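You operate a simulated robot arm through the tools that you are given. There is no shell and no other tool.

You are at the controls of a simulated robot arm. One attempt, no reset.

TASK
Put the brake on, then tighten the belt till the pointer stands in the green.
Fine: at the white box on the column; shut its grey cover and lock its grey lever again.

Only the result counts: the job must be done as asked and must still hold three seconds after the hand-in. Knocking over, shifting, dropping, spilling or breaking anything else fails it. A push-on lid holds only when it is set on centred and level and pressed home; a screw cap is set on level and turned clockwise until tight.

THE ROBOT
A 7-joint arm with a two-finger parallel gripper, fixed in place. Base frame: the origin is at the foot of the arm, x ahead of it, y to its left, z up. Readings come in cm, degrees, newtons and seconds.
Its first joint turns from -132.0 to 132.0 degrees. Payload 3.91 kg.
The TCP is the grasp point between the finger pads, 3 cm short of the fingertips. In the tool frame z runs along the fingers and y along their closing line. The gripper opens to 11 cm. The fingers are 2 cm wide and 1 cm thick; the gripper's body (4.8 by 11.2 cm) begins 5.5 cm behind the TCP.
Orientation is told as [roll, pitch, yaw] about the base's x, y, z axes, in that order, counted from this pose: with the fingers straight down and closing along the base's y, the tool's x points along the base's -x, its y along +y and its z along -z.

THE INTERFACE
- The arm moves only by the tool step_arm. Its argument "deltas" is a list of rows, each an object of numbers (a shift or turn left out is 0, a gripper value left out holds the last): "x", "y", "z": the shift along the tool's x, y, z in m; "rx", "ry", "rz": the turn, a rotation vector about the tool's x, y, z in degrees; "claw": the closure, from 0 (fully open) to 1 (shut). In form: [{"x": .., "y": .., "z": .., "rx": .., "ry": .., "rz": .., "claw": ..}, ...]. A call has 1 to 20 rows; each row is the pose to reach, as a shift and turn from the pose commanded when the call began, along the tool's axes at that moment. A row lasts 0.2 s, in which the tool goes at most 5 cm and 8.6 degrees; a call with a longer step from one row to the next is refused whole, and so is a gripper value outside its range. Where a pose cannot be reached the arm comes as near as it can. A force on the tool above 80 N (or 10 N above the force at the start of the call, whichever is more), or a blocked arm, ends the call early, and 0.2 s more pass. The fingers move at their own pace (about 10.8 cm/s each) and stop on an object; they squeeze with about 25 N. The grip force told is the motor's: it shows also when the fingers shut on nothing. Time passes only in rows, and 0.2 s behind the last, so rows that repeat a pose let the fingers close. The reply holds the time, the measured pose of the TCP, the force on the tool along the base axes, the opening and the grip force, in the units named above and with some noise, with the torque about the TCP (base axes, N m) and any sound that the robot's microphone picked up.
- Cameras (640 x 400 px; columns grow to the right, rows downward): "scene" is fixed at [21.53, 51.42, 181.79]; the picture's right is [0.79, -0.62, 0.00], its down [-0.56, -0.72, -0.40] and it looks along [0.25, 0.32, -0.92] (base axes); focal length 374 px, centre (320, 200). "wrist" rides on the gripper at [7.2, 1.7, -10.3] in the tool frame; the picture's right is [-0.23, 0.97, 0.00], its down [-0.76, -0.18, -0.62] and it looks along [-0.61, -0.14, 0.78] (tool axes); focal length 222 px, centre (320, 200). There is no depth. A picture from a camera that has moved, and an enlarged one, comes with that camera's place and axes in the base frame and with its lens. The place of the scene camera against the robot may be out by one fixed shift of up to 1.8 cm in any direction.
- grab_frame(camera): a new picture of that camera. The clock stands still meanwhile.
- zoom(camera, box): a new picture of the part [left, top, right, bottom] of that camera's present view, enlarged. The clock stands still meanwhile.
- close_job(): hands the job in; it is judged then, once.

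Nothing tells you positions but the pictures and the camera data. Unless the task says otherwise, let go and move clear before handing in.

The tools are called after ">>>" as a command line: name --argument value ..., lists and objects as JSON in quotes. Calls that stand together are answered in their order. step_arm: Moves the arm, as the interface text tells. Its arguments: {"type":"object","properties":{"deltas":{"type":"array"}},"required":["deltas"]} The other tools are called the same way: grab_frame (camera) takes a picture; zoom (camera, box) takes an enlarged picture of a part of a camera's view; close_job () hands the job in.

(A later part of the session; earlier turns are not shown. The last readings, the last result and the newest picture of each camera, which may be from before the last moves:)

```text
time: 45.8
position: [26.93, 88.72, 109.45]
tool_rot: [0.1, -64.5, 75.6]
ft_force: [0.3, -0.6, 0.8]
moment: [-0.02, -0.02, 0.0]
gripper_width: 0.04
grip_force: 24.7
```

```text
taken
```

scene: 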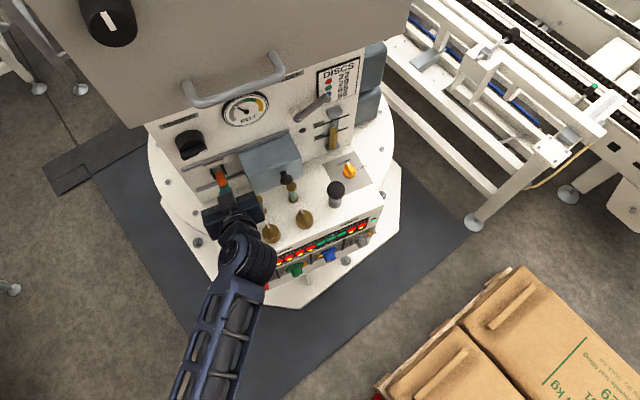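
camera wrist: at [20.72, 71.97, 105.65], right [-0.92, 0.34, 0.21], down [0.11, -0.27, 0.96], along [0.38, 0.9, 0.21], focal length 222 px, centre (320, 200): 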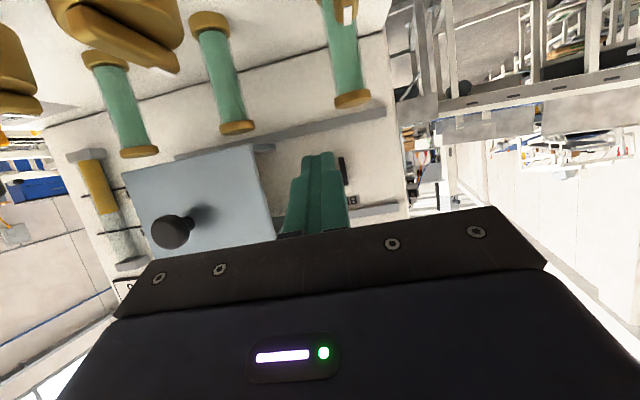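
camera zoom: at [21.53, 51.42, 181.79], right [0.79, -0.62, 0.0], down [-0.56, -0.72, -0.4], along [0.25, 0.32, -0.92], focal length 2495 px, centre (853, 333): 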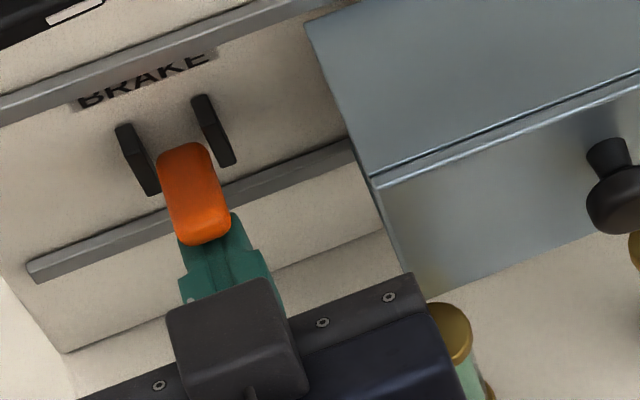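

The lamp at the right now looks dark. I'll zoom in on it and on the lever.

>>> zoom --camera "scene" --box '[200, 80, 340, 180]'

>>> grab_frame --camera "wrist"

```text
4.00 times, centred on (270, 130) of scene
camera zoom: at [21.53, 51.42, 181.79], right [0.79, -0.62, 0.0], down [-0.56, -0.72, -0.4], along [0.25, 0.32, -0.92], focal length 1497 px, centre (520, 480)
```

zoom: 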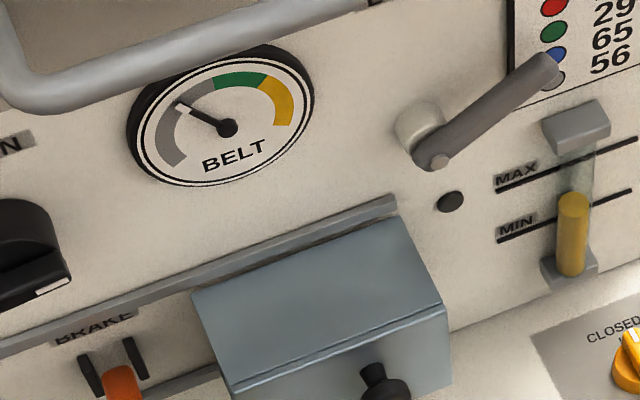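

```text
taken
camera wrist: at [22.04, 76.99, 107.18], right [-0.92, 0.34, 0.21], down [0.11, -0.27, 0.96], along [0.38, 0.9, 0.21], focal length 222 px, centre (320, 200)
```

wrist: 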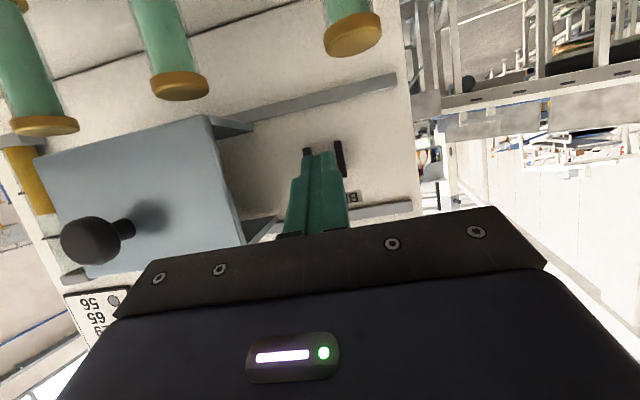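

The lamp has gone out, so the brake has switched state. I'll keep lifting so the lever reaches its upper stop.

>>> step_arm --deltas '[{"x": -0.0045, "z": -0.0022}, {"x": -0.009, "z": -0.0043}, {"x": -0.0136, "z": -0.0065}]'

>>> zoom --camera "scene" --box '[200, 150, 280, 210]'

```text
time: 46.6
position: [26.87, 88.61, 109.72]
tool_rot: [-0.1, -63.5, 75.7]
ft_force: [-2.7, -7.8, -8.0]
moment: [-0.27, 0.06, 0.01]
gripper_width: 0.0
grip_force: 24.9
stopped in row 3: the force on the tool passed its limit at 87 N (the readings are from after the stop); the commanded pose is now the measured one
```

```text
6.67 times, centred on (240, 180) of scene
camera zoom: at [21.53, 51.42, 181.79], right [0.79, -0.62, 0.0], down [-0.56, -0.72, -0.4], along [0.25, 0.32, -0.92], focal length 2495 px, centre (853, 333)
```

zoom: 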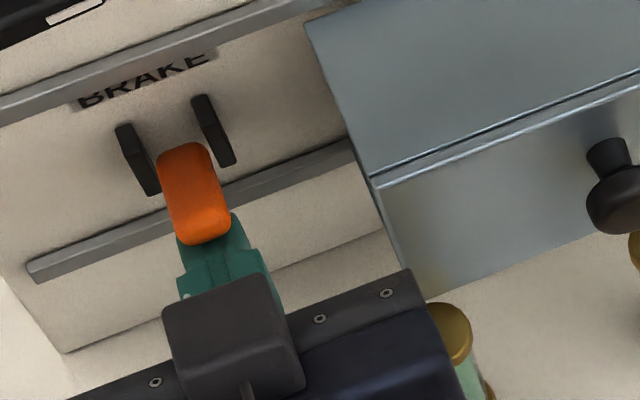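

The lever is firmly against its upper stop, so the brake is on. I'll drop slightly, withdraw, and look at the lever and the gauge.

>>> step_arm --deltas '[{"x": 0.006, "z": 0.001}, {"x": 0.009, "z": -0.01}, {"x": 0.009, "z": -0.04}, {"x": 0.005, "z": -0.075}, {"x": -0.01, "z": -0.1}, {"x": -0.04, "z": -0.12}, {"x": -0.07, "z": -0.13}]'

>>> grab_frame --camera "wrist"

>>> zoom --camera "scene" --box '[160, 80, 340, 200]'

```text
time: 48.2
position: [24.75, 80.43, 121.77]
tool_rot: [-0.1, -63.5, 75.9]
ft_force: [0.0, -0.2, 0.3]
moment: [0.01, -0.02, -0.04]
gripper_width: 0.0
grip_force: 25.1
```

```text
taken
camera wrist: at [19.85, 68.68, 119.86], right [-0.92, 0.34, 0.2], down [0.12, -0.26, 0.96], along [0.38, 0.91, 0.2], focal length 222 px, centre (320, 200)
```

wrist: 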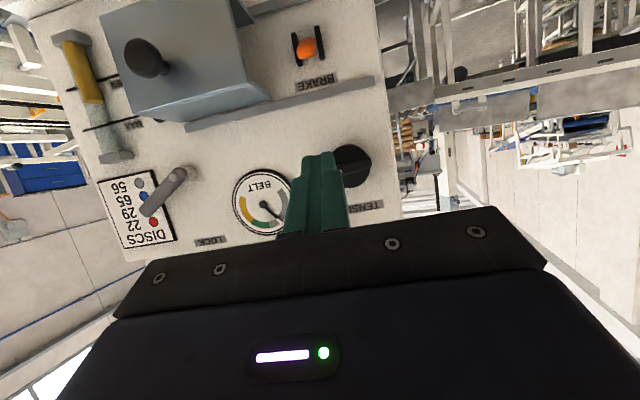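

```text
3.33 times, centred on (250, 140) of scene
camera zoom: at [21.53, 51.42, 181.79], right [0.79, -0.62, 0.0], down [-0.56, -0.72, -0.4], along [0.25, 0.32, -0.92], focal length 1248 px, centre (553, 400)
```

zoom: 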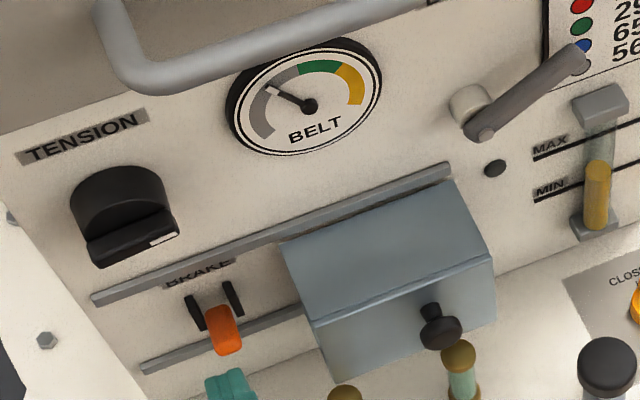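

The brake lever now points up and outward, and it stayed there. I'll check it up close.

>>> zoom --camera "wrist" --box '[260, 10, 400, 100]'

>>> zoom --camera "wrist" --box '[220, 120, 400, 240]'

```text
4.44 times, centred on (330, 55) of wrist
camera zoom: at [19.85, 68.68, 119.86], right [-0.92, 0.34, 0.2], down [0.12, -0.26, 0.96], along [0.38, 0.91, 0.2], focal length 987 px, centre (276, 844)
```

zoom: 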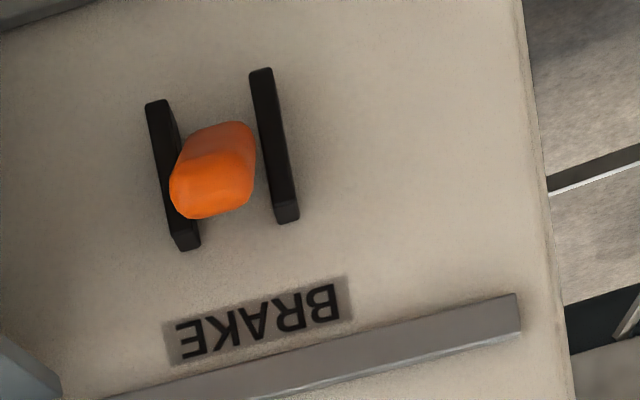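

```text
3.33 times, centred on (310, 180) of wrist
camera zoom: at [19.85, 68.68, 119.86], right [-0.92, 0.34, 0.2], down [0.12, -0.26, 0.96], along [0.38, 0.91, 0.2], focal length 740 px, centre (353, 267)
```

zoom: 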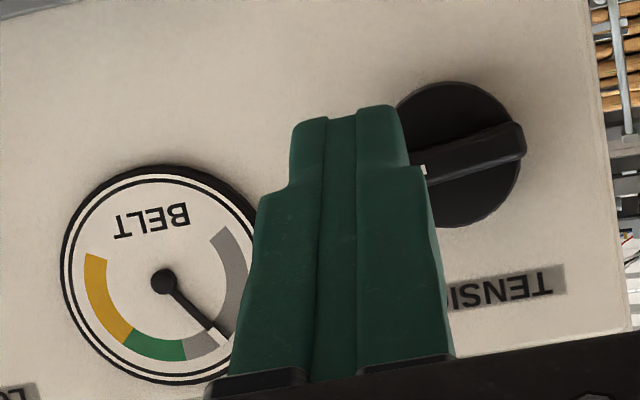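

The brake lever tip is now at z≈110.2, clearly up, and it's holding. Next is the TENSION knob. I'll level the hand, move in front of the knob, then roll so the fingers close vertically on its nearly horizontal grip bar.

>>> step_arm --deltas '[{"x": 0.005, "z": -0.012, "y": 0.007, "ry": -6.6, "claw": 0.75}, {"x": 0.01, "z": -0.024, "y": 0.015, "ry": -13.2}, {"x": 0.015, "z": -0.033, "y": 0.022, "ry": -19.9}, {"x": 0.0178, "z": -0.0358, "y": 0.022, "ry": -26.5}]'

>>> step_arm --deltas '[{"rz": -8}, {"rz": -16}, {"rz": -24}, {"rz": -32}, {"rz": -40}, {"rz": -48}, {"rz": -56}, {"rz": -64}, {"rz": -72}, {"rz": -80}, {"rz": -88}, {"rz": -95}]'

>>> grab_frame --camera "wrist"

>>> zoom --camera "scene" --box '[140, 60, 340, 200]'

```text
time: 49.4
position: [24.37, 76.19, 122.91]
tool_rot: [111.1, -88.0, -36.2]
ft_force: [-0.1, 0.4, 0.2]
moment: [-0.03, -0.03, 0.02]
gripper_width: 2.75
grip_force: 0.1
stopped in row 4: the arm was blocked; the commanded pose is now the measured one
```

```text
time: 52.0
position: [24.76, 76.26, 123.21]
tool_rot: [-90.8, 3.0, 164.5]
ft_force: [-0.3, -0.6, -0.3]
moment: [0.04, 0.02, -0.03]
gripper_width: 2.74
grip_force: 0.1
```

```text
taken
camera wrist: at [28.95, 64.37, 121.59], right [-0.17, 0.06, -0.98], down [-0.91, -0.4, 0.13], along [-0.38, 0.92, 0.12], focal length 222 px, centre (320, 200)
```

wrist: 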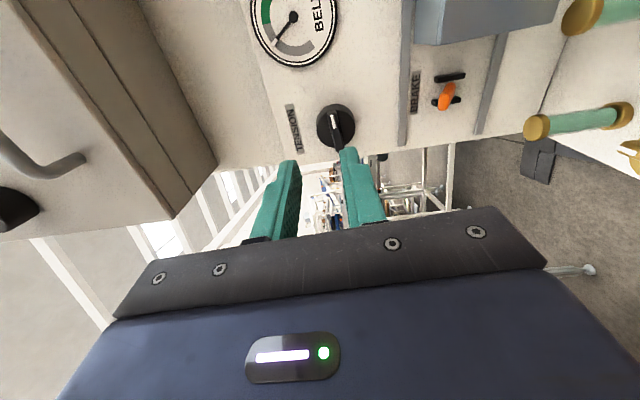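

```text
2.86 times, centred on (240, 130) of scene
camera zoom: at [21.53, 51.42, 181.79], right [0.79, -0.62, 0.0], down [-0.56, -0.72, -0.4], along [0.25, 0.32, -0.92], focal length 1070 px, centre (549, 400)
```

zoom: 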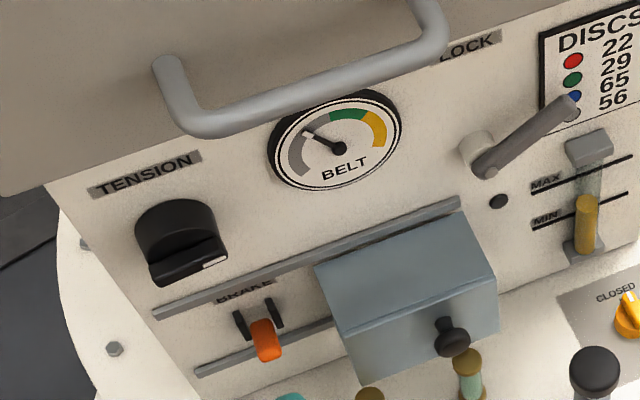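

The hand is rolled so the fingers close vertically. I'll zoom on the TENSION knob to refine its centre and bar angle from here.

>>> zoom --camera "wrist" --box '[260, 80, 420, 200]'

>>> zoom --camera "wrist" --box '[240, 0, 340, 70]'

```text
3.33 times, centred on (340, 140) of wrist
camera zoom: at [28.95, 64.37, 121.59], right [-0.17, 0.06, -0.98], down [-0.91, -0.4, 0.13], along [-0.38, 0.92, 0.12], focal length 740 px, centre (253, 400)
```

zoom: 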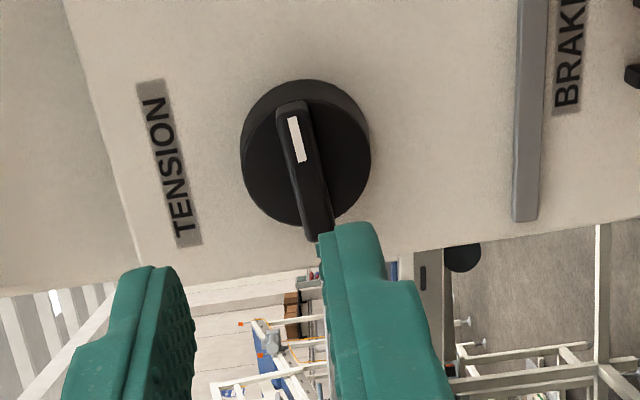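

```text
5.71 times, centred on (290, 35) of wrist
camera zoom: at [28.95, 64.37, 121.59], right [-0.17, 0.06, -0.98], down [-0.91, -0.4, 0.13], along [-0.38, 0.92, 0.12], focal length 1269 px, centre (491, 1143)
```

zoom: 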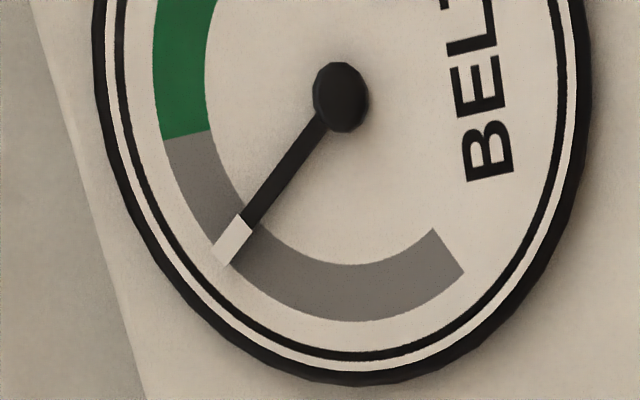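

The knob centre is at lateral ≈2.0, z≈121.8, and the bar's front is at n≈95.7, tilted about 4.6° up at its right end. I'll line up 8 cm in front of it.

>>> step_arm --deltas '[{"x": -0.011, "y": 0.0044, "z": 0.01, "rz": -0.8}, {"x": -0.022, "y": 0.0088, "z": 0.03, "rz": -1.6}, {"x": -0.0319, "y": 0.0132, "z": 0.045, "ry": -0.5, "rz": -1.6}, {"x": -0.0319, "y": 0.0132, "z": 0.0596, "ry": -1, "rz": -1.6, "claw": 0.7}]'

>>> grab_frame --camera "wrist"

>>> zoom --camera "scene" --box '[140, 60, 340, 200]'

>>> zoom --camera "wrist" --box '[240, 60, 420, 220]'

```text
time: 53.0
position: [21.34, 83.17, 121.29]
tool_rot: [-90.5, 5.5, 166.2]
ft_force: [-0.9, 0.2, 0.1]
moment: [0.0, 0.01, 0.02]
gripper_width: 3.3
grip_force: 0.1
```

```text
taken
camera wrist: at [25.9, 71.47, 120.08], right [-0.13, 0.04, -0.99], down [-0.9, -0.42, 0.1], along [-0.41, 0.91, 0.09], focal length 222 px, centre (320, 200)
```

wrist: 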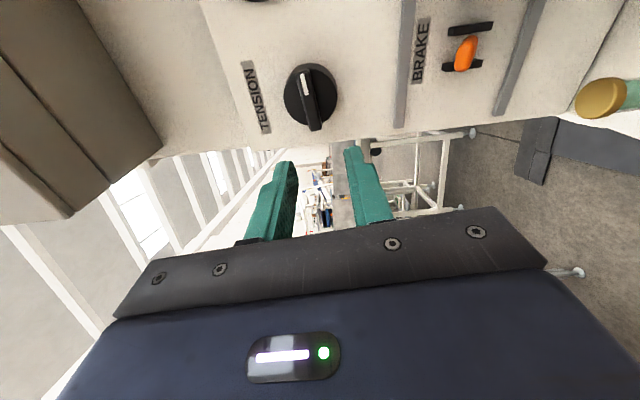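

```text
2.86 times, centred on (240, 130) of scene
camera zoom: at [21.53, 51.42, 181.79], right [0.79, -0.62, 0.0], down [-0.56, -0.72, -0.4], along [0.25, 0.32, -0.92], focal length 1070 px, centre (549, 400)
```

zoom: 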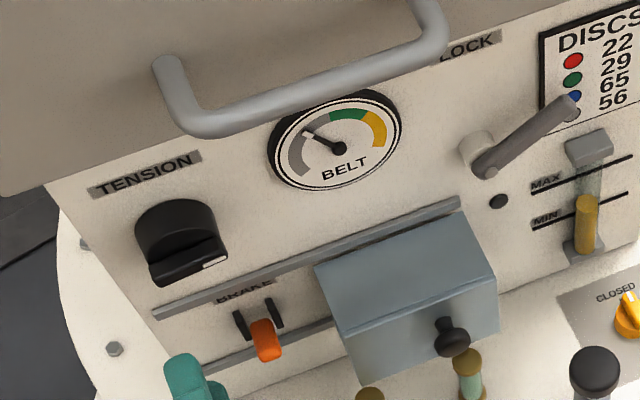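

```text
2.50 times, centred on (330, 140) of wrist
camera zoom: at [25.9, 71.47, 120.08], right [-0.13, 0.04, -0.99], down [-0.9, -0.42, 0.1], along [-0.41, 0.91, 0.09], focal length 555 px, centre (295, 350)
```

zoom: 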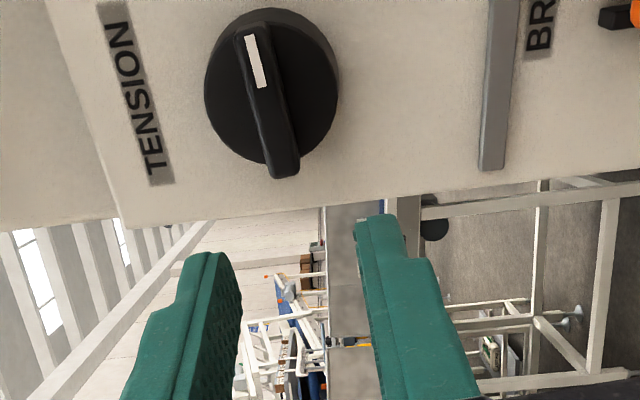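

The hand overshot a little to the left. I'll correct 2 cm right and 0.3 cm up, then recheck.

>>> step_arm --deltas '[{"x": 0.01, "y": -0.0015}, {"x": 0.0205, "y": -0.0035}, {"x": 0.0205, "y": -0.0035}]'

>>> zoom --camera "wrist" --box '[240, 60, 420, 220]'

>>> zoom --camera "scene" --box '[140, 60, 340, 200]'

```text
time: 53.8
position: [23.56, 82.73, 121.87]
tool_rot: [-90.6, 5.4, 166.0]
ft_force: [0.9, 0.4, -0.4]
moment: [-0.07, -0.03, -0.01]
gripper_width: 3.3
grip_force: 0.0
```

```text
2.50 times, centred on (330, 140) of wrist
camera zoom: at [28.05, 70.93, 120.65], right [-0.13, 0.04, -0.99], down [-0.9, -0.42, 0.1], along [-0.41, 0.91, 0.09], focal length 555 px, centre (295, 350)
```

zoom: 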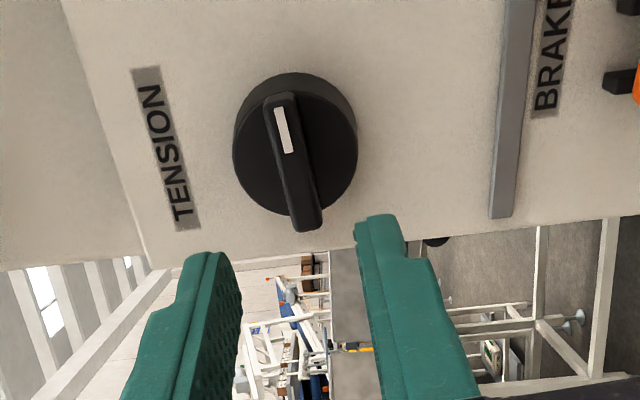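

```text
2.86 times, centred on (240, 130) of scene
camera zoom: at [21.53, 51.42, 181.79], right [0.79, -0.62, 0.0], down [-0.56, -0.72, -0.4], along [0.25, 0.32, -0.92], focal length 1070 px, centre (549, 400)
```

zoom: 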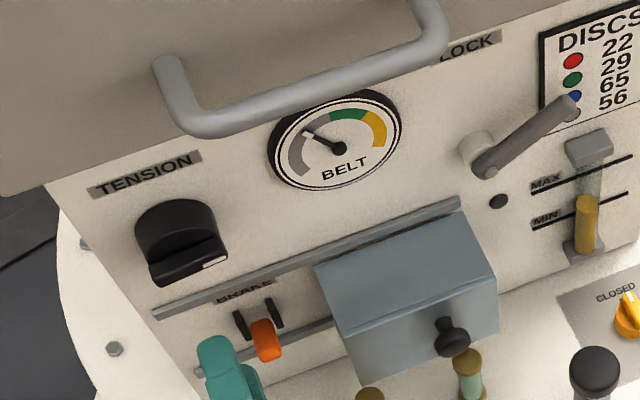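

Aligned. I'll advance 8 cm so the fingers straddle the knob's grip bar.

>>> step_arm --deltas '[{"z": 0.02}, {"z": 0.04}, {"z": 0.06}, {"z": 0.073}, {"z": 0.08}]'

>>> zoom --camera "wrist" --box '[220, 60, 440, 240]'

>>> zoom --camera "scene" --box '[150, 80, 290, 180]'

```text
time: 55.0
position: [25.53, 90.65, 121.83]
tool_rot: [-90.6, 5.4, 166.1]
ft_force: [0.2, -1.5, 0.4]
moment: [-0.06, 0.01, 0.03]
gripper_width: 3.32
grip_force: 0.1
```

```text
2.22 times, centred on (330, 150) of wrist
camera zoom: at [29.95, 78.74, 120.73], right [-0.13, 0.04, -0.99], down [-0.9, -0.42, 0.1], along [-0.41, 0.91, 0.09], focal length 494 px, centre (298, 311)
```

zoom: 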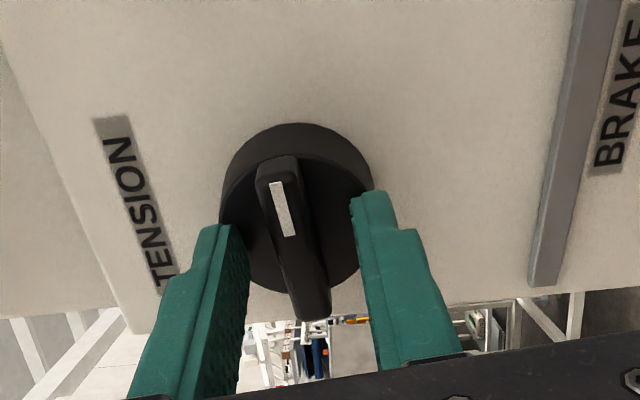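

```text
4.00 times, centred on (220, 130) of scene
camera zoom: at [21.53, 51.42, 181.79], right [0.79, -0.62, 0.0], down [-0.56, -0.72, -0.4], along [0.25, 0.32, -0.92], focal length 1497 px, centre (720, 480)
```

zoom: 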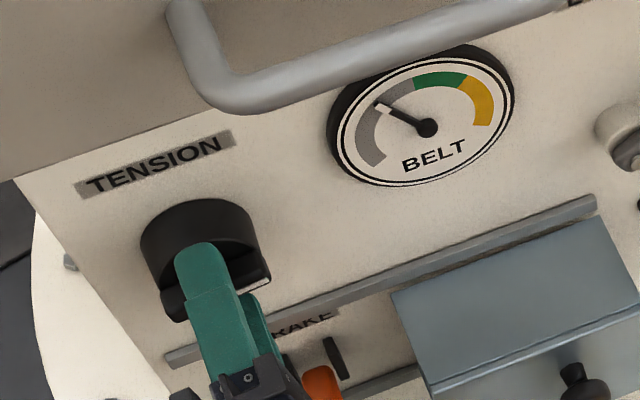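

The fingers straddle the bar with about 1.4 cm of overlap. I'll close on it.

>>> step_arm --deltas '[{"claw": 0.8}, {"claw": 0.9}, {"claw": 1}, {"claw": 1}]'

>>> zoom --camera "wrist" --box '[220, 60, 440, 240]'

```text
time: 56.0
position: [25.37, 90.49, 121.83]
tool_rot: [-90.6, 5.4, 166.0]
ft_force: [2.0, 6.3, 6.8]
moment: [-0.45, 0.14, -0.01]
gripper_width: 1.19
grip_force: 45.5
```

```text
2.22 times, centred on (330, 150) of wrist
camera zoom: at [29.94, 78.73, 120.76], right [-0.13, 0.04, -0.99], down [-0.9, -0.42, 0.1], along [-0.41, 0.91, 0.09], focal length 494 px, centre (298, 311)
```

zoom: 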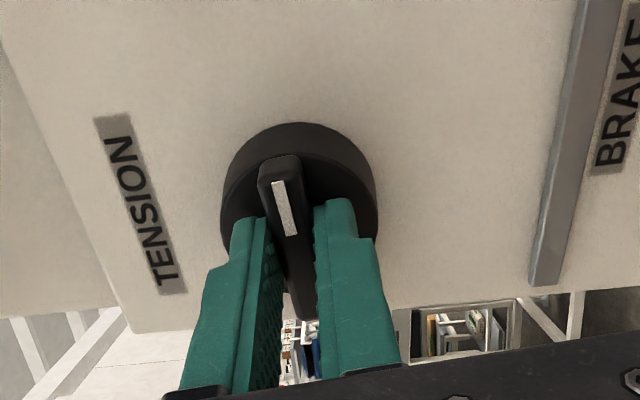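

The bar is gripped at 1.2 cm. I'll turn clockwise 12° as a trial and check which way the gauge moves.

>>> step_arm --deltas '[{"rz": 4}, {"rz": 8}, {"rz": 12}]'

>>> zoom --camera "scene" --box '[150, 80, 290, 180]'

>>> zoom --camera "wrist" --box '[220, 0, 440, 240]'

```text
time: 56.8
position: [25.42, 90.61, 121.82]
tool_rot: [-90.6, -6.6, 166.2]
ft_force: [0.3, 6.3, 7.8]
moment: [-0.58, 0.14, -0.96]
gripper_width: 1.2
grip_force: 45.0
```

```text
4.00 times, centred on (220, 130) of scene
camera zoom: at [21.53, 51.42, 181.79], right [0.79, -0.62, 0.0], down [-0.56, -0.72, -0.4], along [0.25, 0.32, -0.92], focal length 1497 px, centre (720, 480)
```

zoom: 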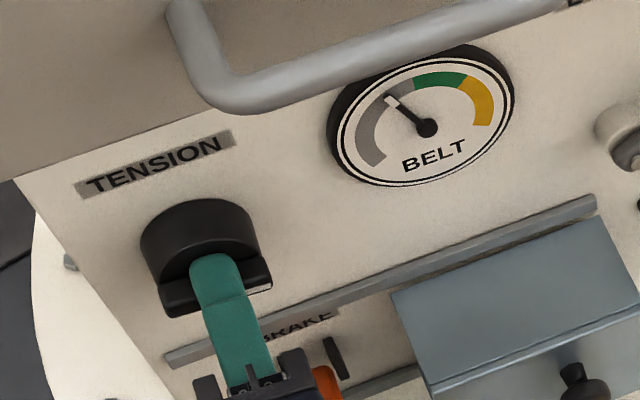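

```text
1.67 times, centred on (330, 120) of wrist
camera zoom: at [29.58, 78.84, 119.23], right [-0.33, 0.09, -0.94], down [-0.87, -0.43, 0.26], along [-0.38, 0.9, 0.22], focal length 370 px, centre (303, 333)
```

zoom: 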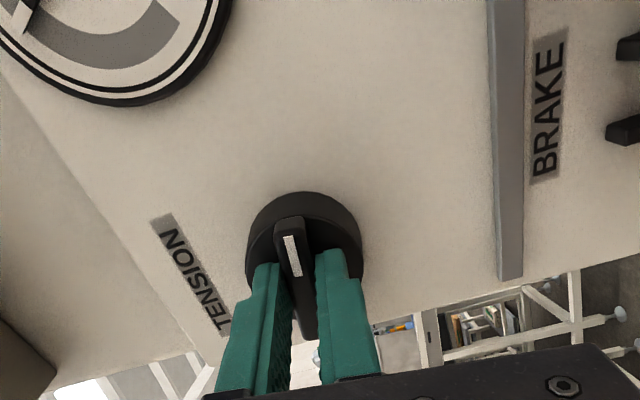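

Clockwise is the right way: the pointer moved towards the green by about as much as the knob turned. I'll turn 32° more and check.

>>> step_arm --deltas '[{"rz": 6}, {"rz": 12}, {"rz": 18}, {"rz": 24}, {"rz": 29}, {"rz": 32}]'

>>> zoom --camera "scene" --box '[150, 80, 290, 180]'

```text
time: 58.2
position: [25.39, 90.6, 121.92]
tool_rot: [-90.6, -38.5, 166.5]
ft_force: [-0.7, 4.5, 2.8]
moment: [-0.86, 0.2, -0.13]
gripper_width: 1.19
grip_force: 45.1
```

```text
4.00 times, centred on (220, 130) of scene
camera zoom: at [21.53, 51.42, 181.79], right [0.79, -0.62, 0.0], down [-0.56, -0.72, -0.4], along [0.25, 0.32, -0.92], focal length 1497 px, centre (720, 480)
```

zoom: 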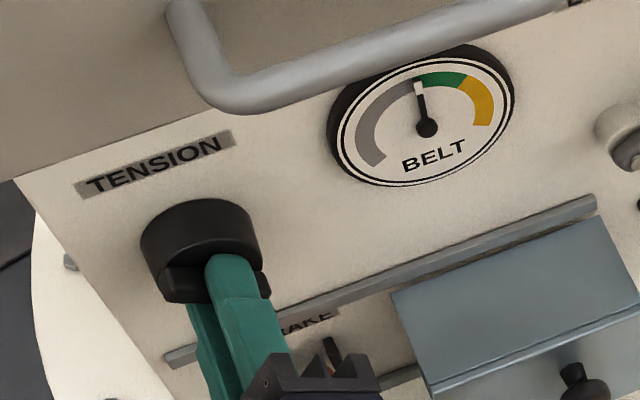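

The pointer is just entering the green. I'll turn 17° more to bring it to the middle.

>>> step_arm --deltas '[{"rz": 5}, {"rz": 10}, {"rz": 14}, {"rz": 17}]'

>>> zoom --camera "scene" --box '[200, 80, 290, 140]'

```text
time: 59.2
position: [25.45, 90.46, 121.92]
tool_rot: [-90.9, -55.6, 166.7]
ft_force: [-1.9, 5.9, -1.8]
moment: [-1.06, 0.26, 0.12]
gripper_width: 1.2
grip_force: 44.9
```

```text
6.67 times, centred on (245, 110) of scene
camera zoom: at [21.53, 51.42, 181.79], right [0.79, -0.62, 0.0], down [-0.56, -0.72, -0.4], along [0.25, 0.32, -0.92], focal length 2495 px, centre (820, 800)
```

zoom: 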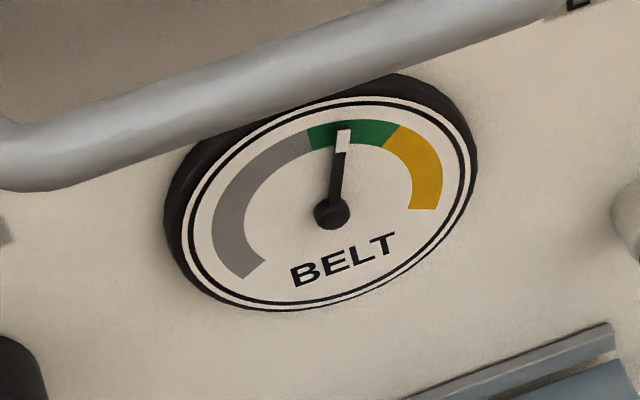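

The pointer is in the green, slightly left of centre. I'll add 4° and release the knob by opening the fingers.

>>> step_arm --deltas '[{"rz": 2}, {"rz": 4}, {"rz": 4}, {"rz": 4, "claw": 0.85}, {"rz": 4, "claw": 0.7}, {"rz": 4, "claw": 0.7}]'

>>> zoom --camera "scene" --box '[200, 80, 290, 140]'

>>> zoom --camera "scene" --box '[150, 80, 310, 190]'

>>> zoom --camera "wrist" --box '[200, 0, 440, 240]'

```text
time: 60.6
position: [25.37, 90.53, 121.99]
tool_rot: [-91.1, -59.7, 167.0]
ft_force: [0.9, 0.5, 0.3]
moment: [0.0, -0.02, 0.02]
gripper_width: 3.29
grip_force: 0.1
```

```text
6.67 times, centred on (245, 110) of scene
camera zoom: at [21.53, 51.42, 181.79], right [0.79, -0.62, 0.0], down [-0.56, -0.72, -0.4], along [0.25, 0.32, -0.92], focal length 2495 px, centre (820, 800)
```

zoom: 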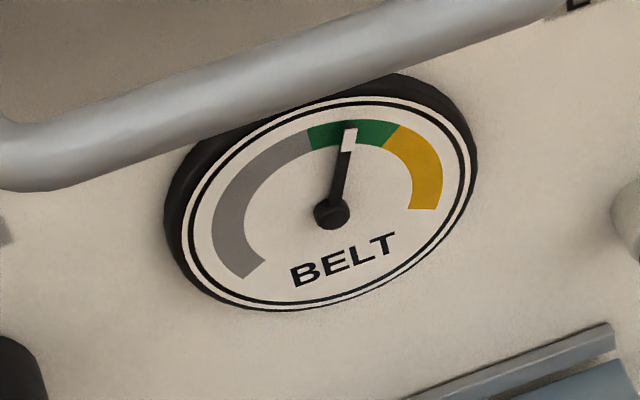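

```text
3.64 times, centred on (230, 135) of scene
camera zoom: at [21.53, 51.42, 181.79], right [0.79, -0.62, 0.0], down [-0.56, -0.72, -0.4], along [0.25, 0.32, -0.92], focal length 1361 px, centre (647, 436)
```

zoom: 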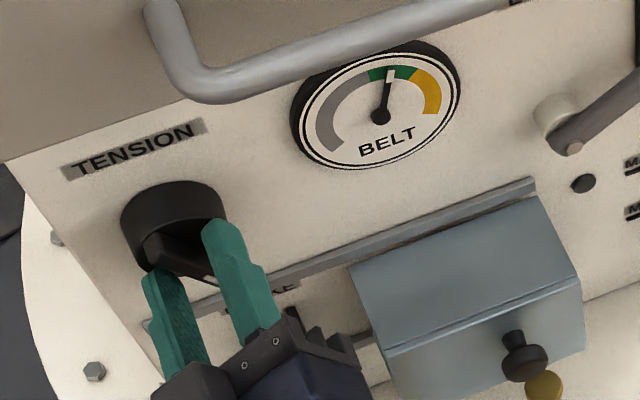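

```text
1.67 times, centred on (320, 120) of wrist
camera zoom: at [24.96, 79.99, 114.66], right [-0.93, 0.23, -0.3], down [-0.38, -0.56, 0.74], along [0.01, 0.8, 0.6], focal length 370 px, centre (320, 333)
```

zoom: 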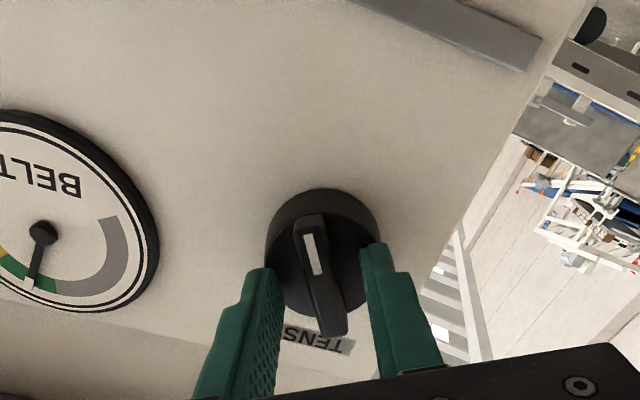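

The pointer stands in the middle of the green and stayed there after release. I'll withdraw straight back and roll to the natural pose to close the cover.

>>> step_arm --deltas '[{"z": -0.02}, {"z": -0.05}, {"z": -0.085}, {"z": -0.12}, {"z": -0.13, "rz": 8}, {"z": -0.13, "rz": 16}, {"z": -0.13, "rz": 24}, {"z": -0.13, "rz": 30}]'

>>> grab_frame --camera "wrist"

>>> zoom --camera "scene" --box '[150, 80, 310, 190]'

```text
time: 62.4
position: [23.65, 78.09, 121.5]
tool_rot: [-147.3, -89.6, -137.3]
ft_force: [0.4, -0.3, 0.8]
moment: [0.0, 0.02, 0.01]
gripper_width: 3.32
grip_force: 0.1
```

```text
taken
camera wrist: at [19.39, 68.48, 114.02], right [-0.94, 0.24, 0.22], down [0.01, -0.65, 0.76], along [0.33, 0.72, 0.61], focal length 222 px, centre (320, 200)
```

wrist: 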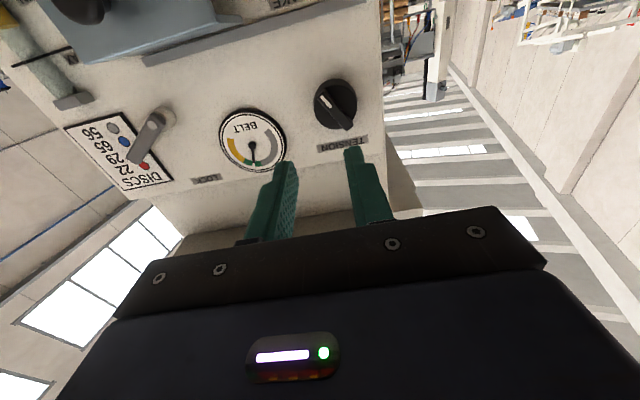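

```text
3.64 times, centred on (230, 135) of scene
camera zoom: at [21.53, 51.42, 181.79], right [0.79, -0.62, 0.0], down [-0.56, -0.72, -0.4], along [0.25, 0.32, -0.92], focal length 1361 px, centre (647, 436)
```

zoom: 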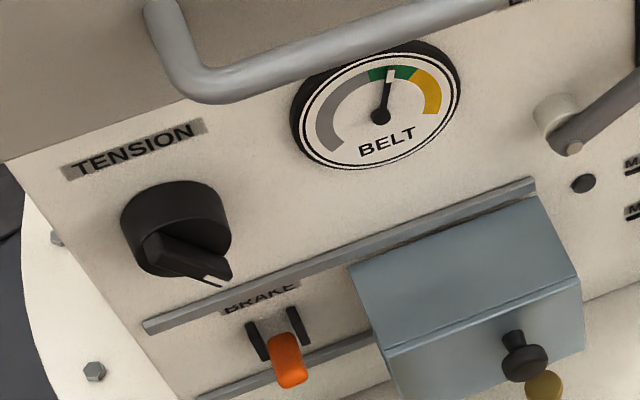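

The brake is up, the lamp is off and the pointer is in the green. I'll move across to the cover's knob, now at lateral ≈16.7, tilting 25° down as before.

>>> step_arm --deltas '[{"x": 0.01, "y": -0.022, "ry": 4.3, "claw": 0.55}, {"x": 0.024, "y": -0.044, "ry": 8.6}, {"x": 0.036, "y": -0.066, "ry": 12.8}, {"x": 0.048, "y": -0.088, "ry": 17.1}, {"x": 0.06, "y": -0.11, "ry": 21.4}, {"x": 0.0715, "y": -0.1327, "ry": 25.6}, {"x": 0.0715, "y": -0.1327, "ry": 25.6}]'

>>> grab_frame --camera "wrist"

>>> zoom --camera "scene" --box '[180, 110, 360, 230]'

```text
time: 64.0
position: [35.05, 74.8, 114.79]
tool_rot: [-1.1, -64.8, 77.1]
ft_force: [-0.2, 0.2, -0.1]
moment: [0.01, -0.03, 0.0]
gripper_width: 4.94
grip_force: 0.1
```

```text
taken
camera wrist: at [30.45, 63.09, 112.39], right [-0.92, 0.33, 0.2], down [0.11, -0.28, 0.96], along [0.37, 0.9, 0.22], focal length 222 px, centre (320, 200)
```

wrist: 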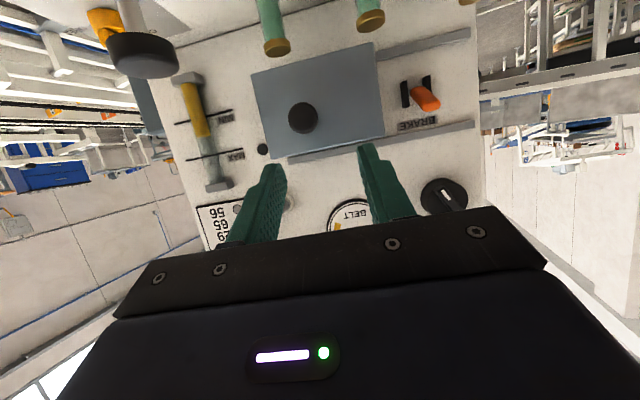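

```text
3.33 times, centred on (270, 170) of scene
camera zoom: at [21.53, 51.42, 181.79], right [0.79, -0.62, 0.0], down [-0.56, -0.72, -0.4], along [0.25, 0.32, -0.92], focal length 1248 px, centre (487, 300)
```

zoom: 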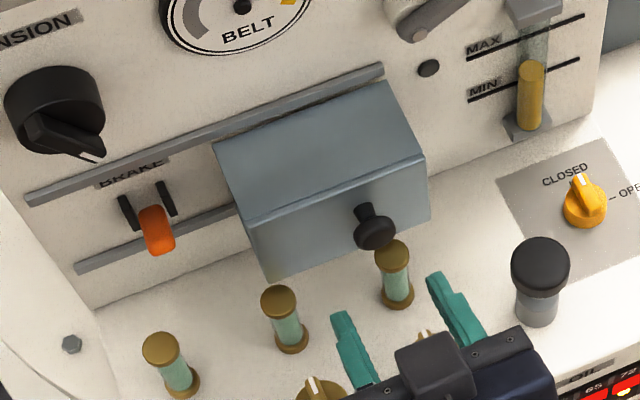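

The knob is at lateral 16.7 and I'm 1.4 cm left of it. I'll correct that and advance to straddle the knob.

>>> step_arm --deltas '[{"y": -0.0142, "z": 0.01}, {"y": -0.0142, "z": 0.03, "x": 0.001}, {"y": -0.0142, "z": 0.05, "x": 0.002}, {"y": -0.0142, "z": 0.07, "x": 0.003}, {"y": -0.0142, "z": 0.082, "x": 0.003}]'

>>> grab_frame --camera "wrist"

>>> zoom --camera "scene" --box '[180, 110, 360, 230]'

```text
time: 65.2
position: [38.38, 81.61, 110.98]
tool_rot: [-1.0, -64.9, 76.8]
ft_force: [-0.5, 0.7, 0.5]
moment: [0.01, 0.01, 0.05]
gripper_width: 4.94
grip_force: 0.1
```

```text
taken
camera wrist: at [33.63, 69.84, 108.66], right [-0.92, 0.33, 0.2], down [0.11, -0.28, 0.95], along [0.37, 0.9, 0.22], focal length 222 px, centre (320, 200)
```

wrist: 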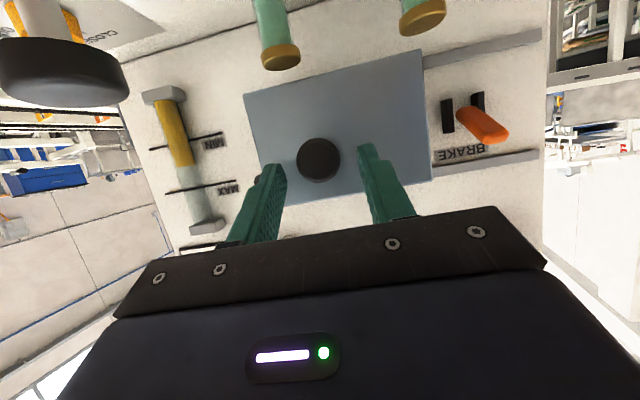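

```text
3.33 times, centred on (270, 170) of scene
camera zoom: at [21.53, 51.42, 181.79], right [0.79, -0.62, 0.0], down [-0.56, -0.72, -0.4], along [0.25, 0.32, -0.92], focal length 1248 px, centre (487, 300)
```

zoom: 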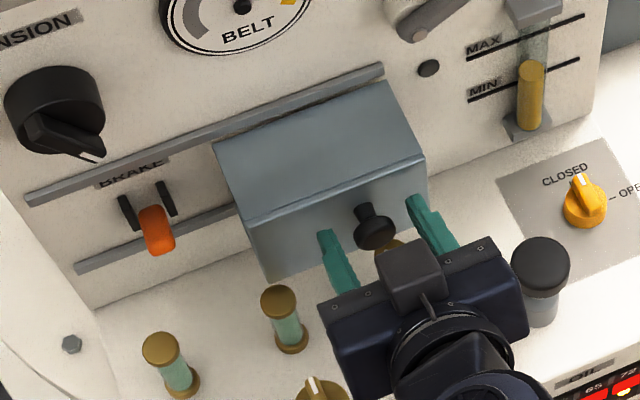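

The knob sits between the fingers with no contact. I'll grip it and start sliding the cover left.

>>> step_arm --deltas '[{"claw": 0.75}, {"claw": 1}, {"claw": 1}, {"claw": 1}, {"y": 0.006}, {"y": 0.012}, {"y": 0.018}, {"y": 0.024}, {"y": 0.03}]'

>>> zoom --camera "scene" --box '[160, 110, 340, 230]'

```text
time: 67.2
position: [35.39, 82.27, 110.97]
tool_rot: [-1.1, -64.8, 76.9]
ft_force: [1.5, 4.5, -2.0]
moment: [0.07, -0.08, 0.0]
gripper_width: 2.71
grip_force: 45.3
```

```text
3.33 times, centred on (250, 170) of scene
camera zoom: at [21.53, 51.42, 181.79], right [0.79, -0.62, 0.0], down [-0.56, -0.72, -0.4], along [0.25, 0.32, -0.92], focal length 1248 px, centre (553, 300)
```

zoom: 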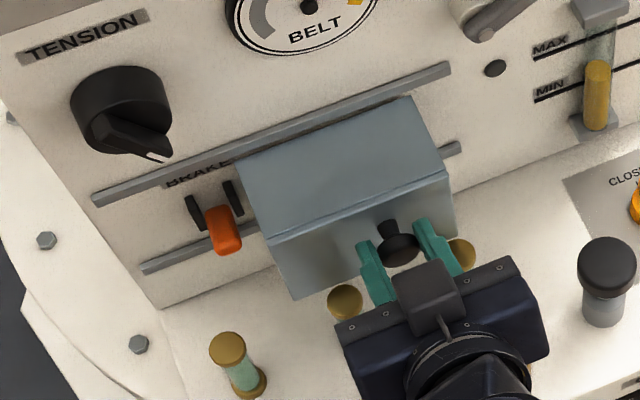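

It's sliding smoothly. I'll continue 5 cm, watching as the cover passes over the brake lever.

>>> step_arm --deltas '[{"y": 0.006}, {"y": 0.012}, {"y": 0.018}, {"y": 0.024}, {"y": 0.03}, {"y": 0.036}, {"y": 0.042}, {"y": 0.05}]'

>>> zoom --camera "scene" --box '[160, 110, 340, 230]'

```text
time: 69.0
position: [30.53, 83.33, 111.08]
tool_rot: [-1.1, -65.0, 77.0]
ft_force: [-4.9, -18.8, -3.3]
moment: [-0.47, 0.09, 0.04]
gripper_width: 2.7
grip_force: 45.0
```

```text
3.33 times, centred on (250, 170) of scene
camera zoom: at [21.53, 51.42, 181.79], right [0.79, -0.62, 0.0], down [-0.56, -0.72, -0.4], along [0.25, 0.32, -0.92], focal length 1248 px, centre (553, 300)
```

zoom: 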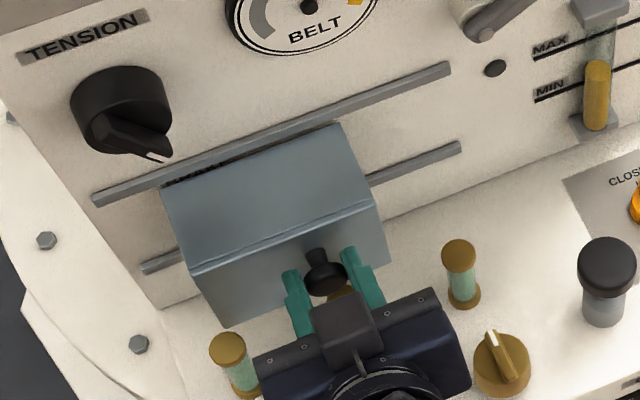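

The cover has passed the lever without resistance and the lamp is still off. I'll slide on towards the left stop, about 3.5 cm.

>>> step_arm --deltas '[{"y": 0.006, "z": -0.0005}, {"y": 0.012, "z": -0.0005}, {"y": 0.018, "z": -0.0005}, {"y": 0.024, "z": -0.0005}, {"y": 0.03, "z": -0.0005}, {"y": 0.034, "z": -0.0005}]'

>>> zoom --camera "scene" --box '[160, 110, 340, 230]'

```text
time: 70.4
position: [27.21, 84.19, 110.98]
tool_rot: [-1.0, -65.0, 77.1]
ft_force: [-6.7, -19.6, -6.7]
moment: [-0.28, 0.11, 0.06]
gripper_width: 2.71
grip_force: 44.6
```

```text
3.33 times, centred on (250, 170) of scene
camera zoom: at [21.53, 51.42, 181.79], right [0.79, -0.62, 0.0], down [-0.56, -0.72, -0.4], along [0.25, 0.32, -0.92], focal length 1248 px, centre (553, 300)
```

zoom: 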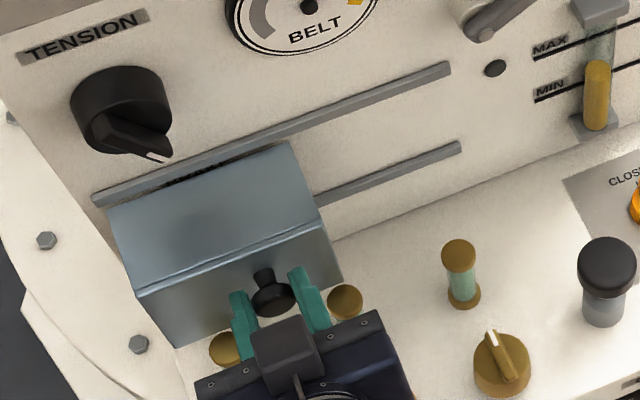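

It's about where it started. I'll nudge it further left to make sure it's home against the stop.

>>> step_arm --deltas '[{"y": 0.002, "z": -0.0008}, {"y": 0.004, "z": -0.0008}, {"y": 0.005, "z": -0.0008}]'

>>> zoom --camera "scene" --box '[160, 110, 340, 230]'

```text
time: 71.2
position: [27.04, 84.23, 111.05]
tool_rot: [-1.0, -64.9, 76.8]
ft_force: [26.2, 8.9, -7.5]
moment: [0.08, -0.36, -0.53]
gripper_width: 2.72
grip_force: 45.2
```

```text
3.33 times, centred on (250, 170) of scene
camera zoom: at [21.53, 51.42, 181.79], right [0.79, -0.62, 0.0], down [-0.56, -0.72, -0.4], along [0.25, 0.32, -0.92], focal length 1248 px, centre (553, 300)
```

zoom: 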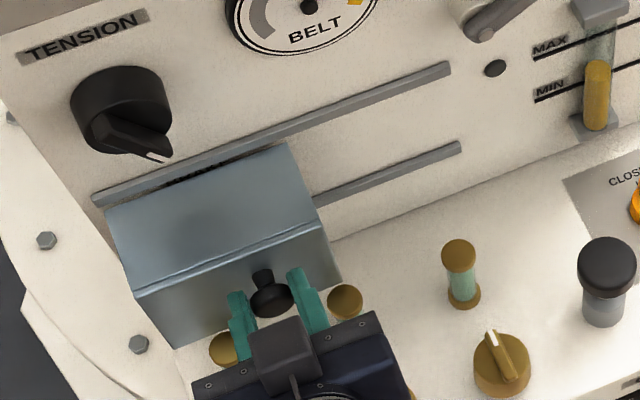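

The left stop is reached, with 26 N of resistance, so the cover is shut. I'll open the fingers, back away, and confirm the cover stays.

>>> step_arm --deltas '[{"claw": 0.8}, {"claw": 0.6}, {"claw": 0.55}, {"z": -0.03}, {"z": -0.06}, {"z": -0.09}, {"z": -0.11}]'

>>> zoom --camera "scene" --box '[140, 60, 400, 230]'

```text
time: 72.8
position: [24.21, 74.58, 115.58]
tool_rot: [-1.0, -65.0, 77.0]
ft_force: [0.8, 0.8, 0.3]
moment: [0.03, 0.02, -0.03]
gripper_width: 4.94
grip_force: 0.1
```

```text
2.35 times, centred on (270, 145) of scene
camera zoom: at [21.53, 51.42, 181.79], right [0.79, -0.62, 0.0], down [-0.56, -0.72, -0.4], along [0.25, 0.32, -0.92], focal length 881 px, centre (438, 329)
```

zoom: 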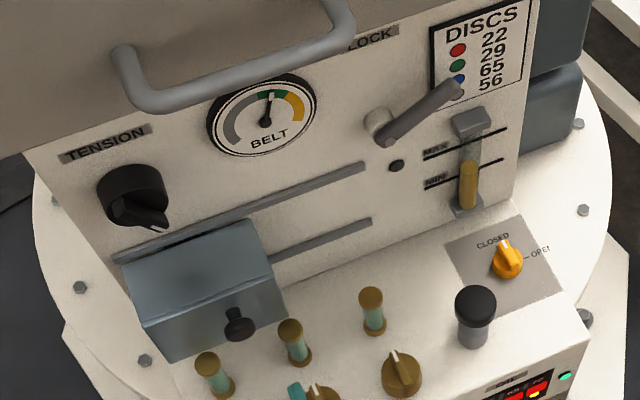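

The cover is fully shut and the gauge is still in the green. Next I'll relock the lever: move right and level out in front of its current tip, with the fork narrowed to 4.5 cm.

>>> step_arm --deltas '[{"y": -0.027, "x": -0.008, "claw": 0.59}, {"y": -0.054, "x": -0.016}, {"y": -0.082, "x": -0.024, "ry": -4.2}, {"y": -0.109, "x": -0.032, "ry": -8.4}, {"y": -0.136, "x": -0.041, "ry": -12.6}, {"y": -0.163, "x": -0.049, "ry": -16.8}, {"y": -0.19, "x": -0.057, "ry": -21}, {"y": -0.218, "x": -0.0653, "ry": -25}, {"y": -0.218, "x": -0.0653, "ry": -25}]'

>>> grab_frame --camera "wrist"

>>> zoom --camera "scene" --box '[220, 60, 400, 200]'

```text
time: 74.8
position: [46.18, 72.14, 121.69]
tool_rot: [-91.2, -89.4, 167.2]
ft_force: [0.0, 0.2, -1.0]
moment: [0.01, -0.02, 0.01]
gripper_width: 4.54
grip_force: 0.1
```

```text
taken
camera wrist: at [41.9, 62.38, 114.33], right [-0.95, 0.24, 0.22], down [0.02, -0.65, 0.76], along [0.32, 0.73, 0.61], focal length 222 px, centre (320, 200)
```

wrist: 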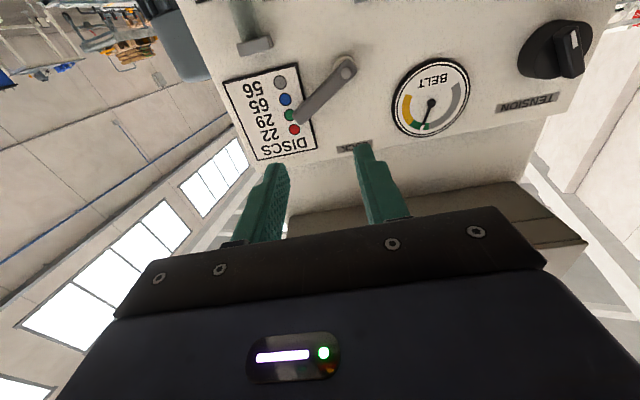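

```text
2.86 times, centred on (310, 130) of scene
camera zoom: at [21.53, 51.42, 181.79], right [0.79, -0.62, 0.0], down [-0.56, -0.72, -0.4], along [0.25, 0.32, -0.92], focal length 1070 px, centre (349, 400)
```

zoom: 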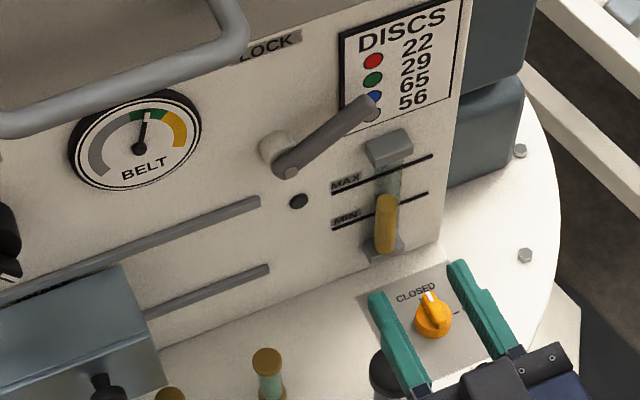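

I'll zoom on the lever to measure its present angle.

>>> zoom --camera "wrist" --box '[250, 40, 410, 160]'

```text
3.33 times, centred on (330, 100) of wrist
camera zoom: at [41.9, 62.38, 114.33], right [-0.95, 0.24, 0.22], down [0.02, -0.65, 0.76], along [0.32, 0.73, 0.61], focal length 740 px, centre (287, 533)
```

zoom: 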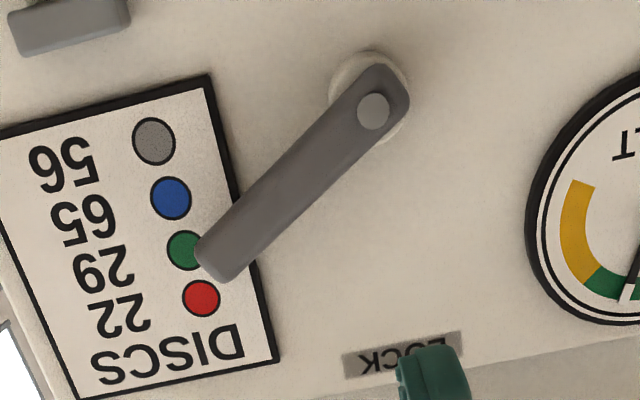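

The lever stands at 60° from vertical. I'll roll the fork 60° to match it, lined up 4.5 cm out from the pivot.

>>> step_arm --deltas '[{"rz": 7.5, "x": 0.002}, {"rz": 15, "x": 0.0045, "y": -0.002}, {"rz": 22.5, "x": 0.0045, "y": -0.002}, {"rz": 30, "x": 0.0045, "y": -0.002}, {"rz": 37.5, "x": 0.0045, "y": -0.002}, {"rz": 45, "x": 0.0045, "y": -0.002, "z": 0.02}, {"rz": 52.5, "x": 0.0045, "y": -0.002, "z": 0.04}, {"rz": 60, "x": 0.0045, "y": -0.002, "z": 0.06}]'

>>> zoom --camera "wrist" --box '[220, 40, 420, 230]'

>>> zoom --camera "scene" --box '[220, 60, 400, 200]'

```text
time: 76.6
position: [47.73, 77.76, 121.25]
tool_rot: [90.0, -30.3, -13.9]
ft_force: [-0.5, 0.3, 0.3]
moment: [0.01, -0.01, -0.01]
gripper_width: 4.49
grip_force: 0.1
```

```text
2.11 times, centred on (320, 135) of wrist
camera zoom: at [38.24, 69.43, 118.98], right [-0.29, 0.07, 0.96], down [0.57, -0.78, 0.23], along [0.77, 0.62, 0.18], focal length 468 px, centre (320, 337)
```

zoom: 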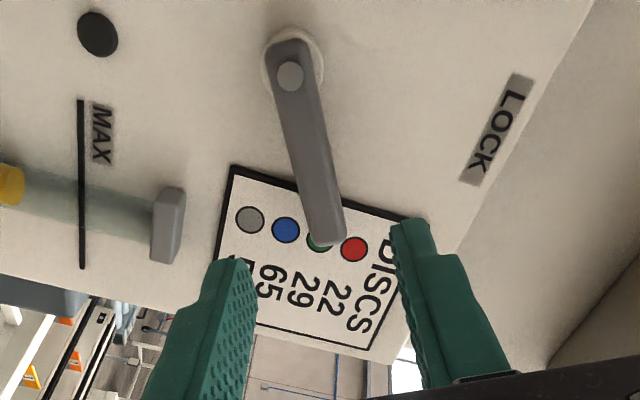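

```text
2.86 times, centred on (310, 130) of scene
camera zoom: at [21.53, 51.42, 181.79], right [0.79, -0.62, 0.0], down [-0.56, -0.72, -0.4], along [0.25, 0.32, -0.92], focal length 1070 px, centre (349, 400)
```

zoom: 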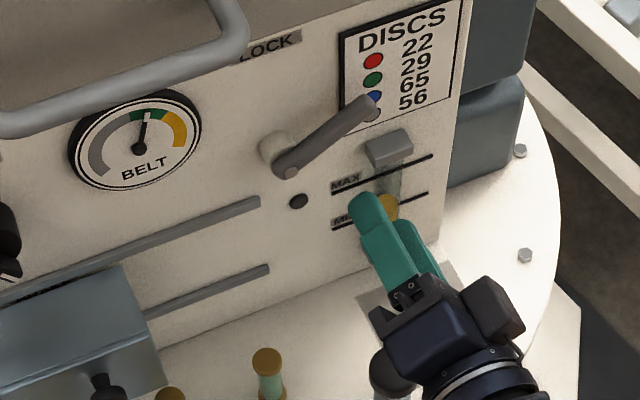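

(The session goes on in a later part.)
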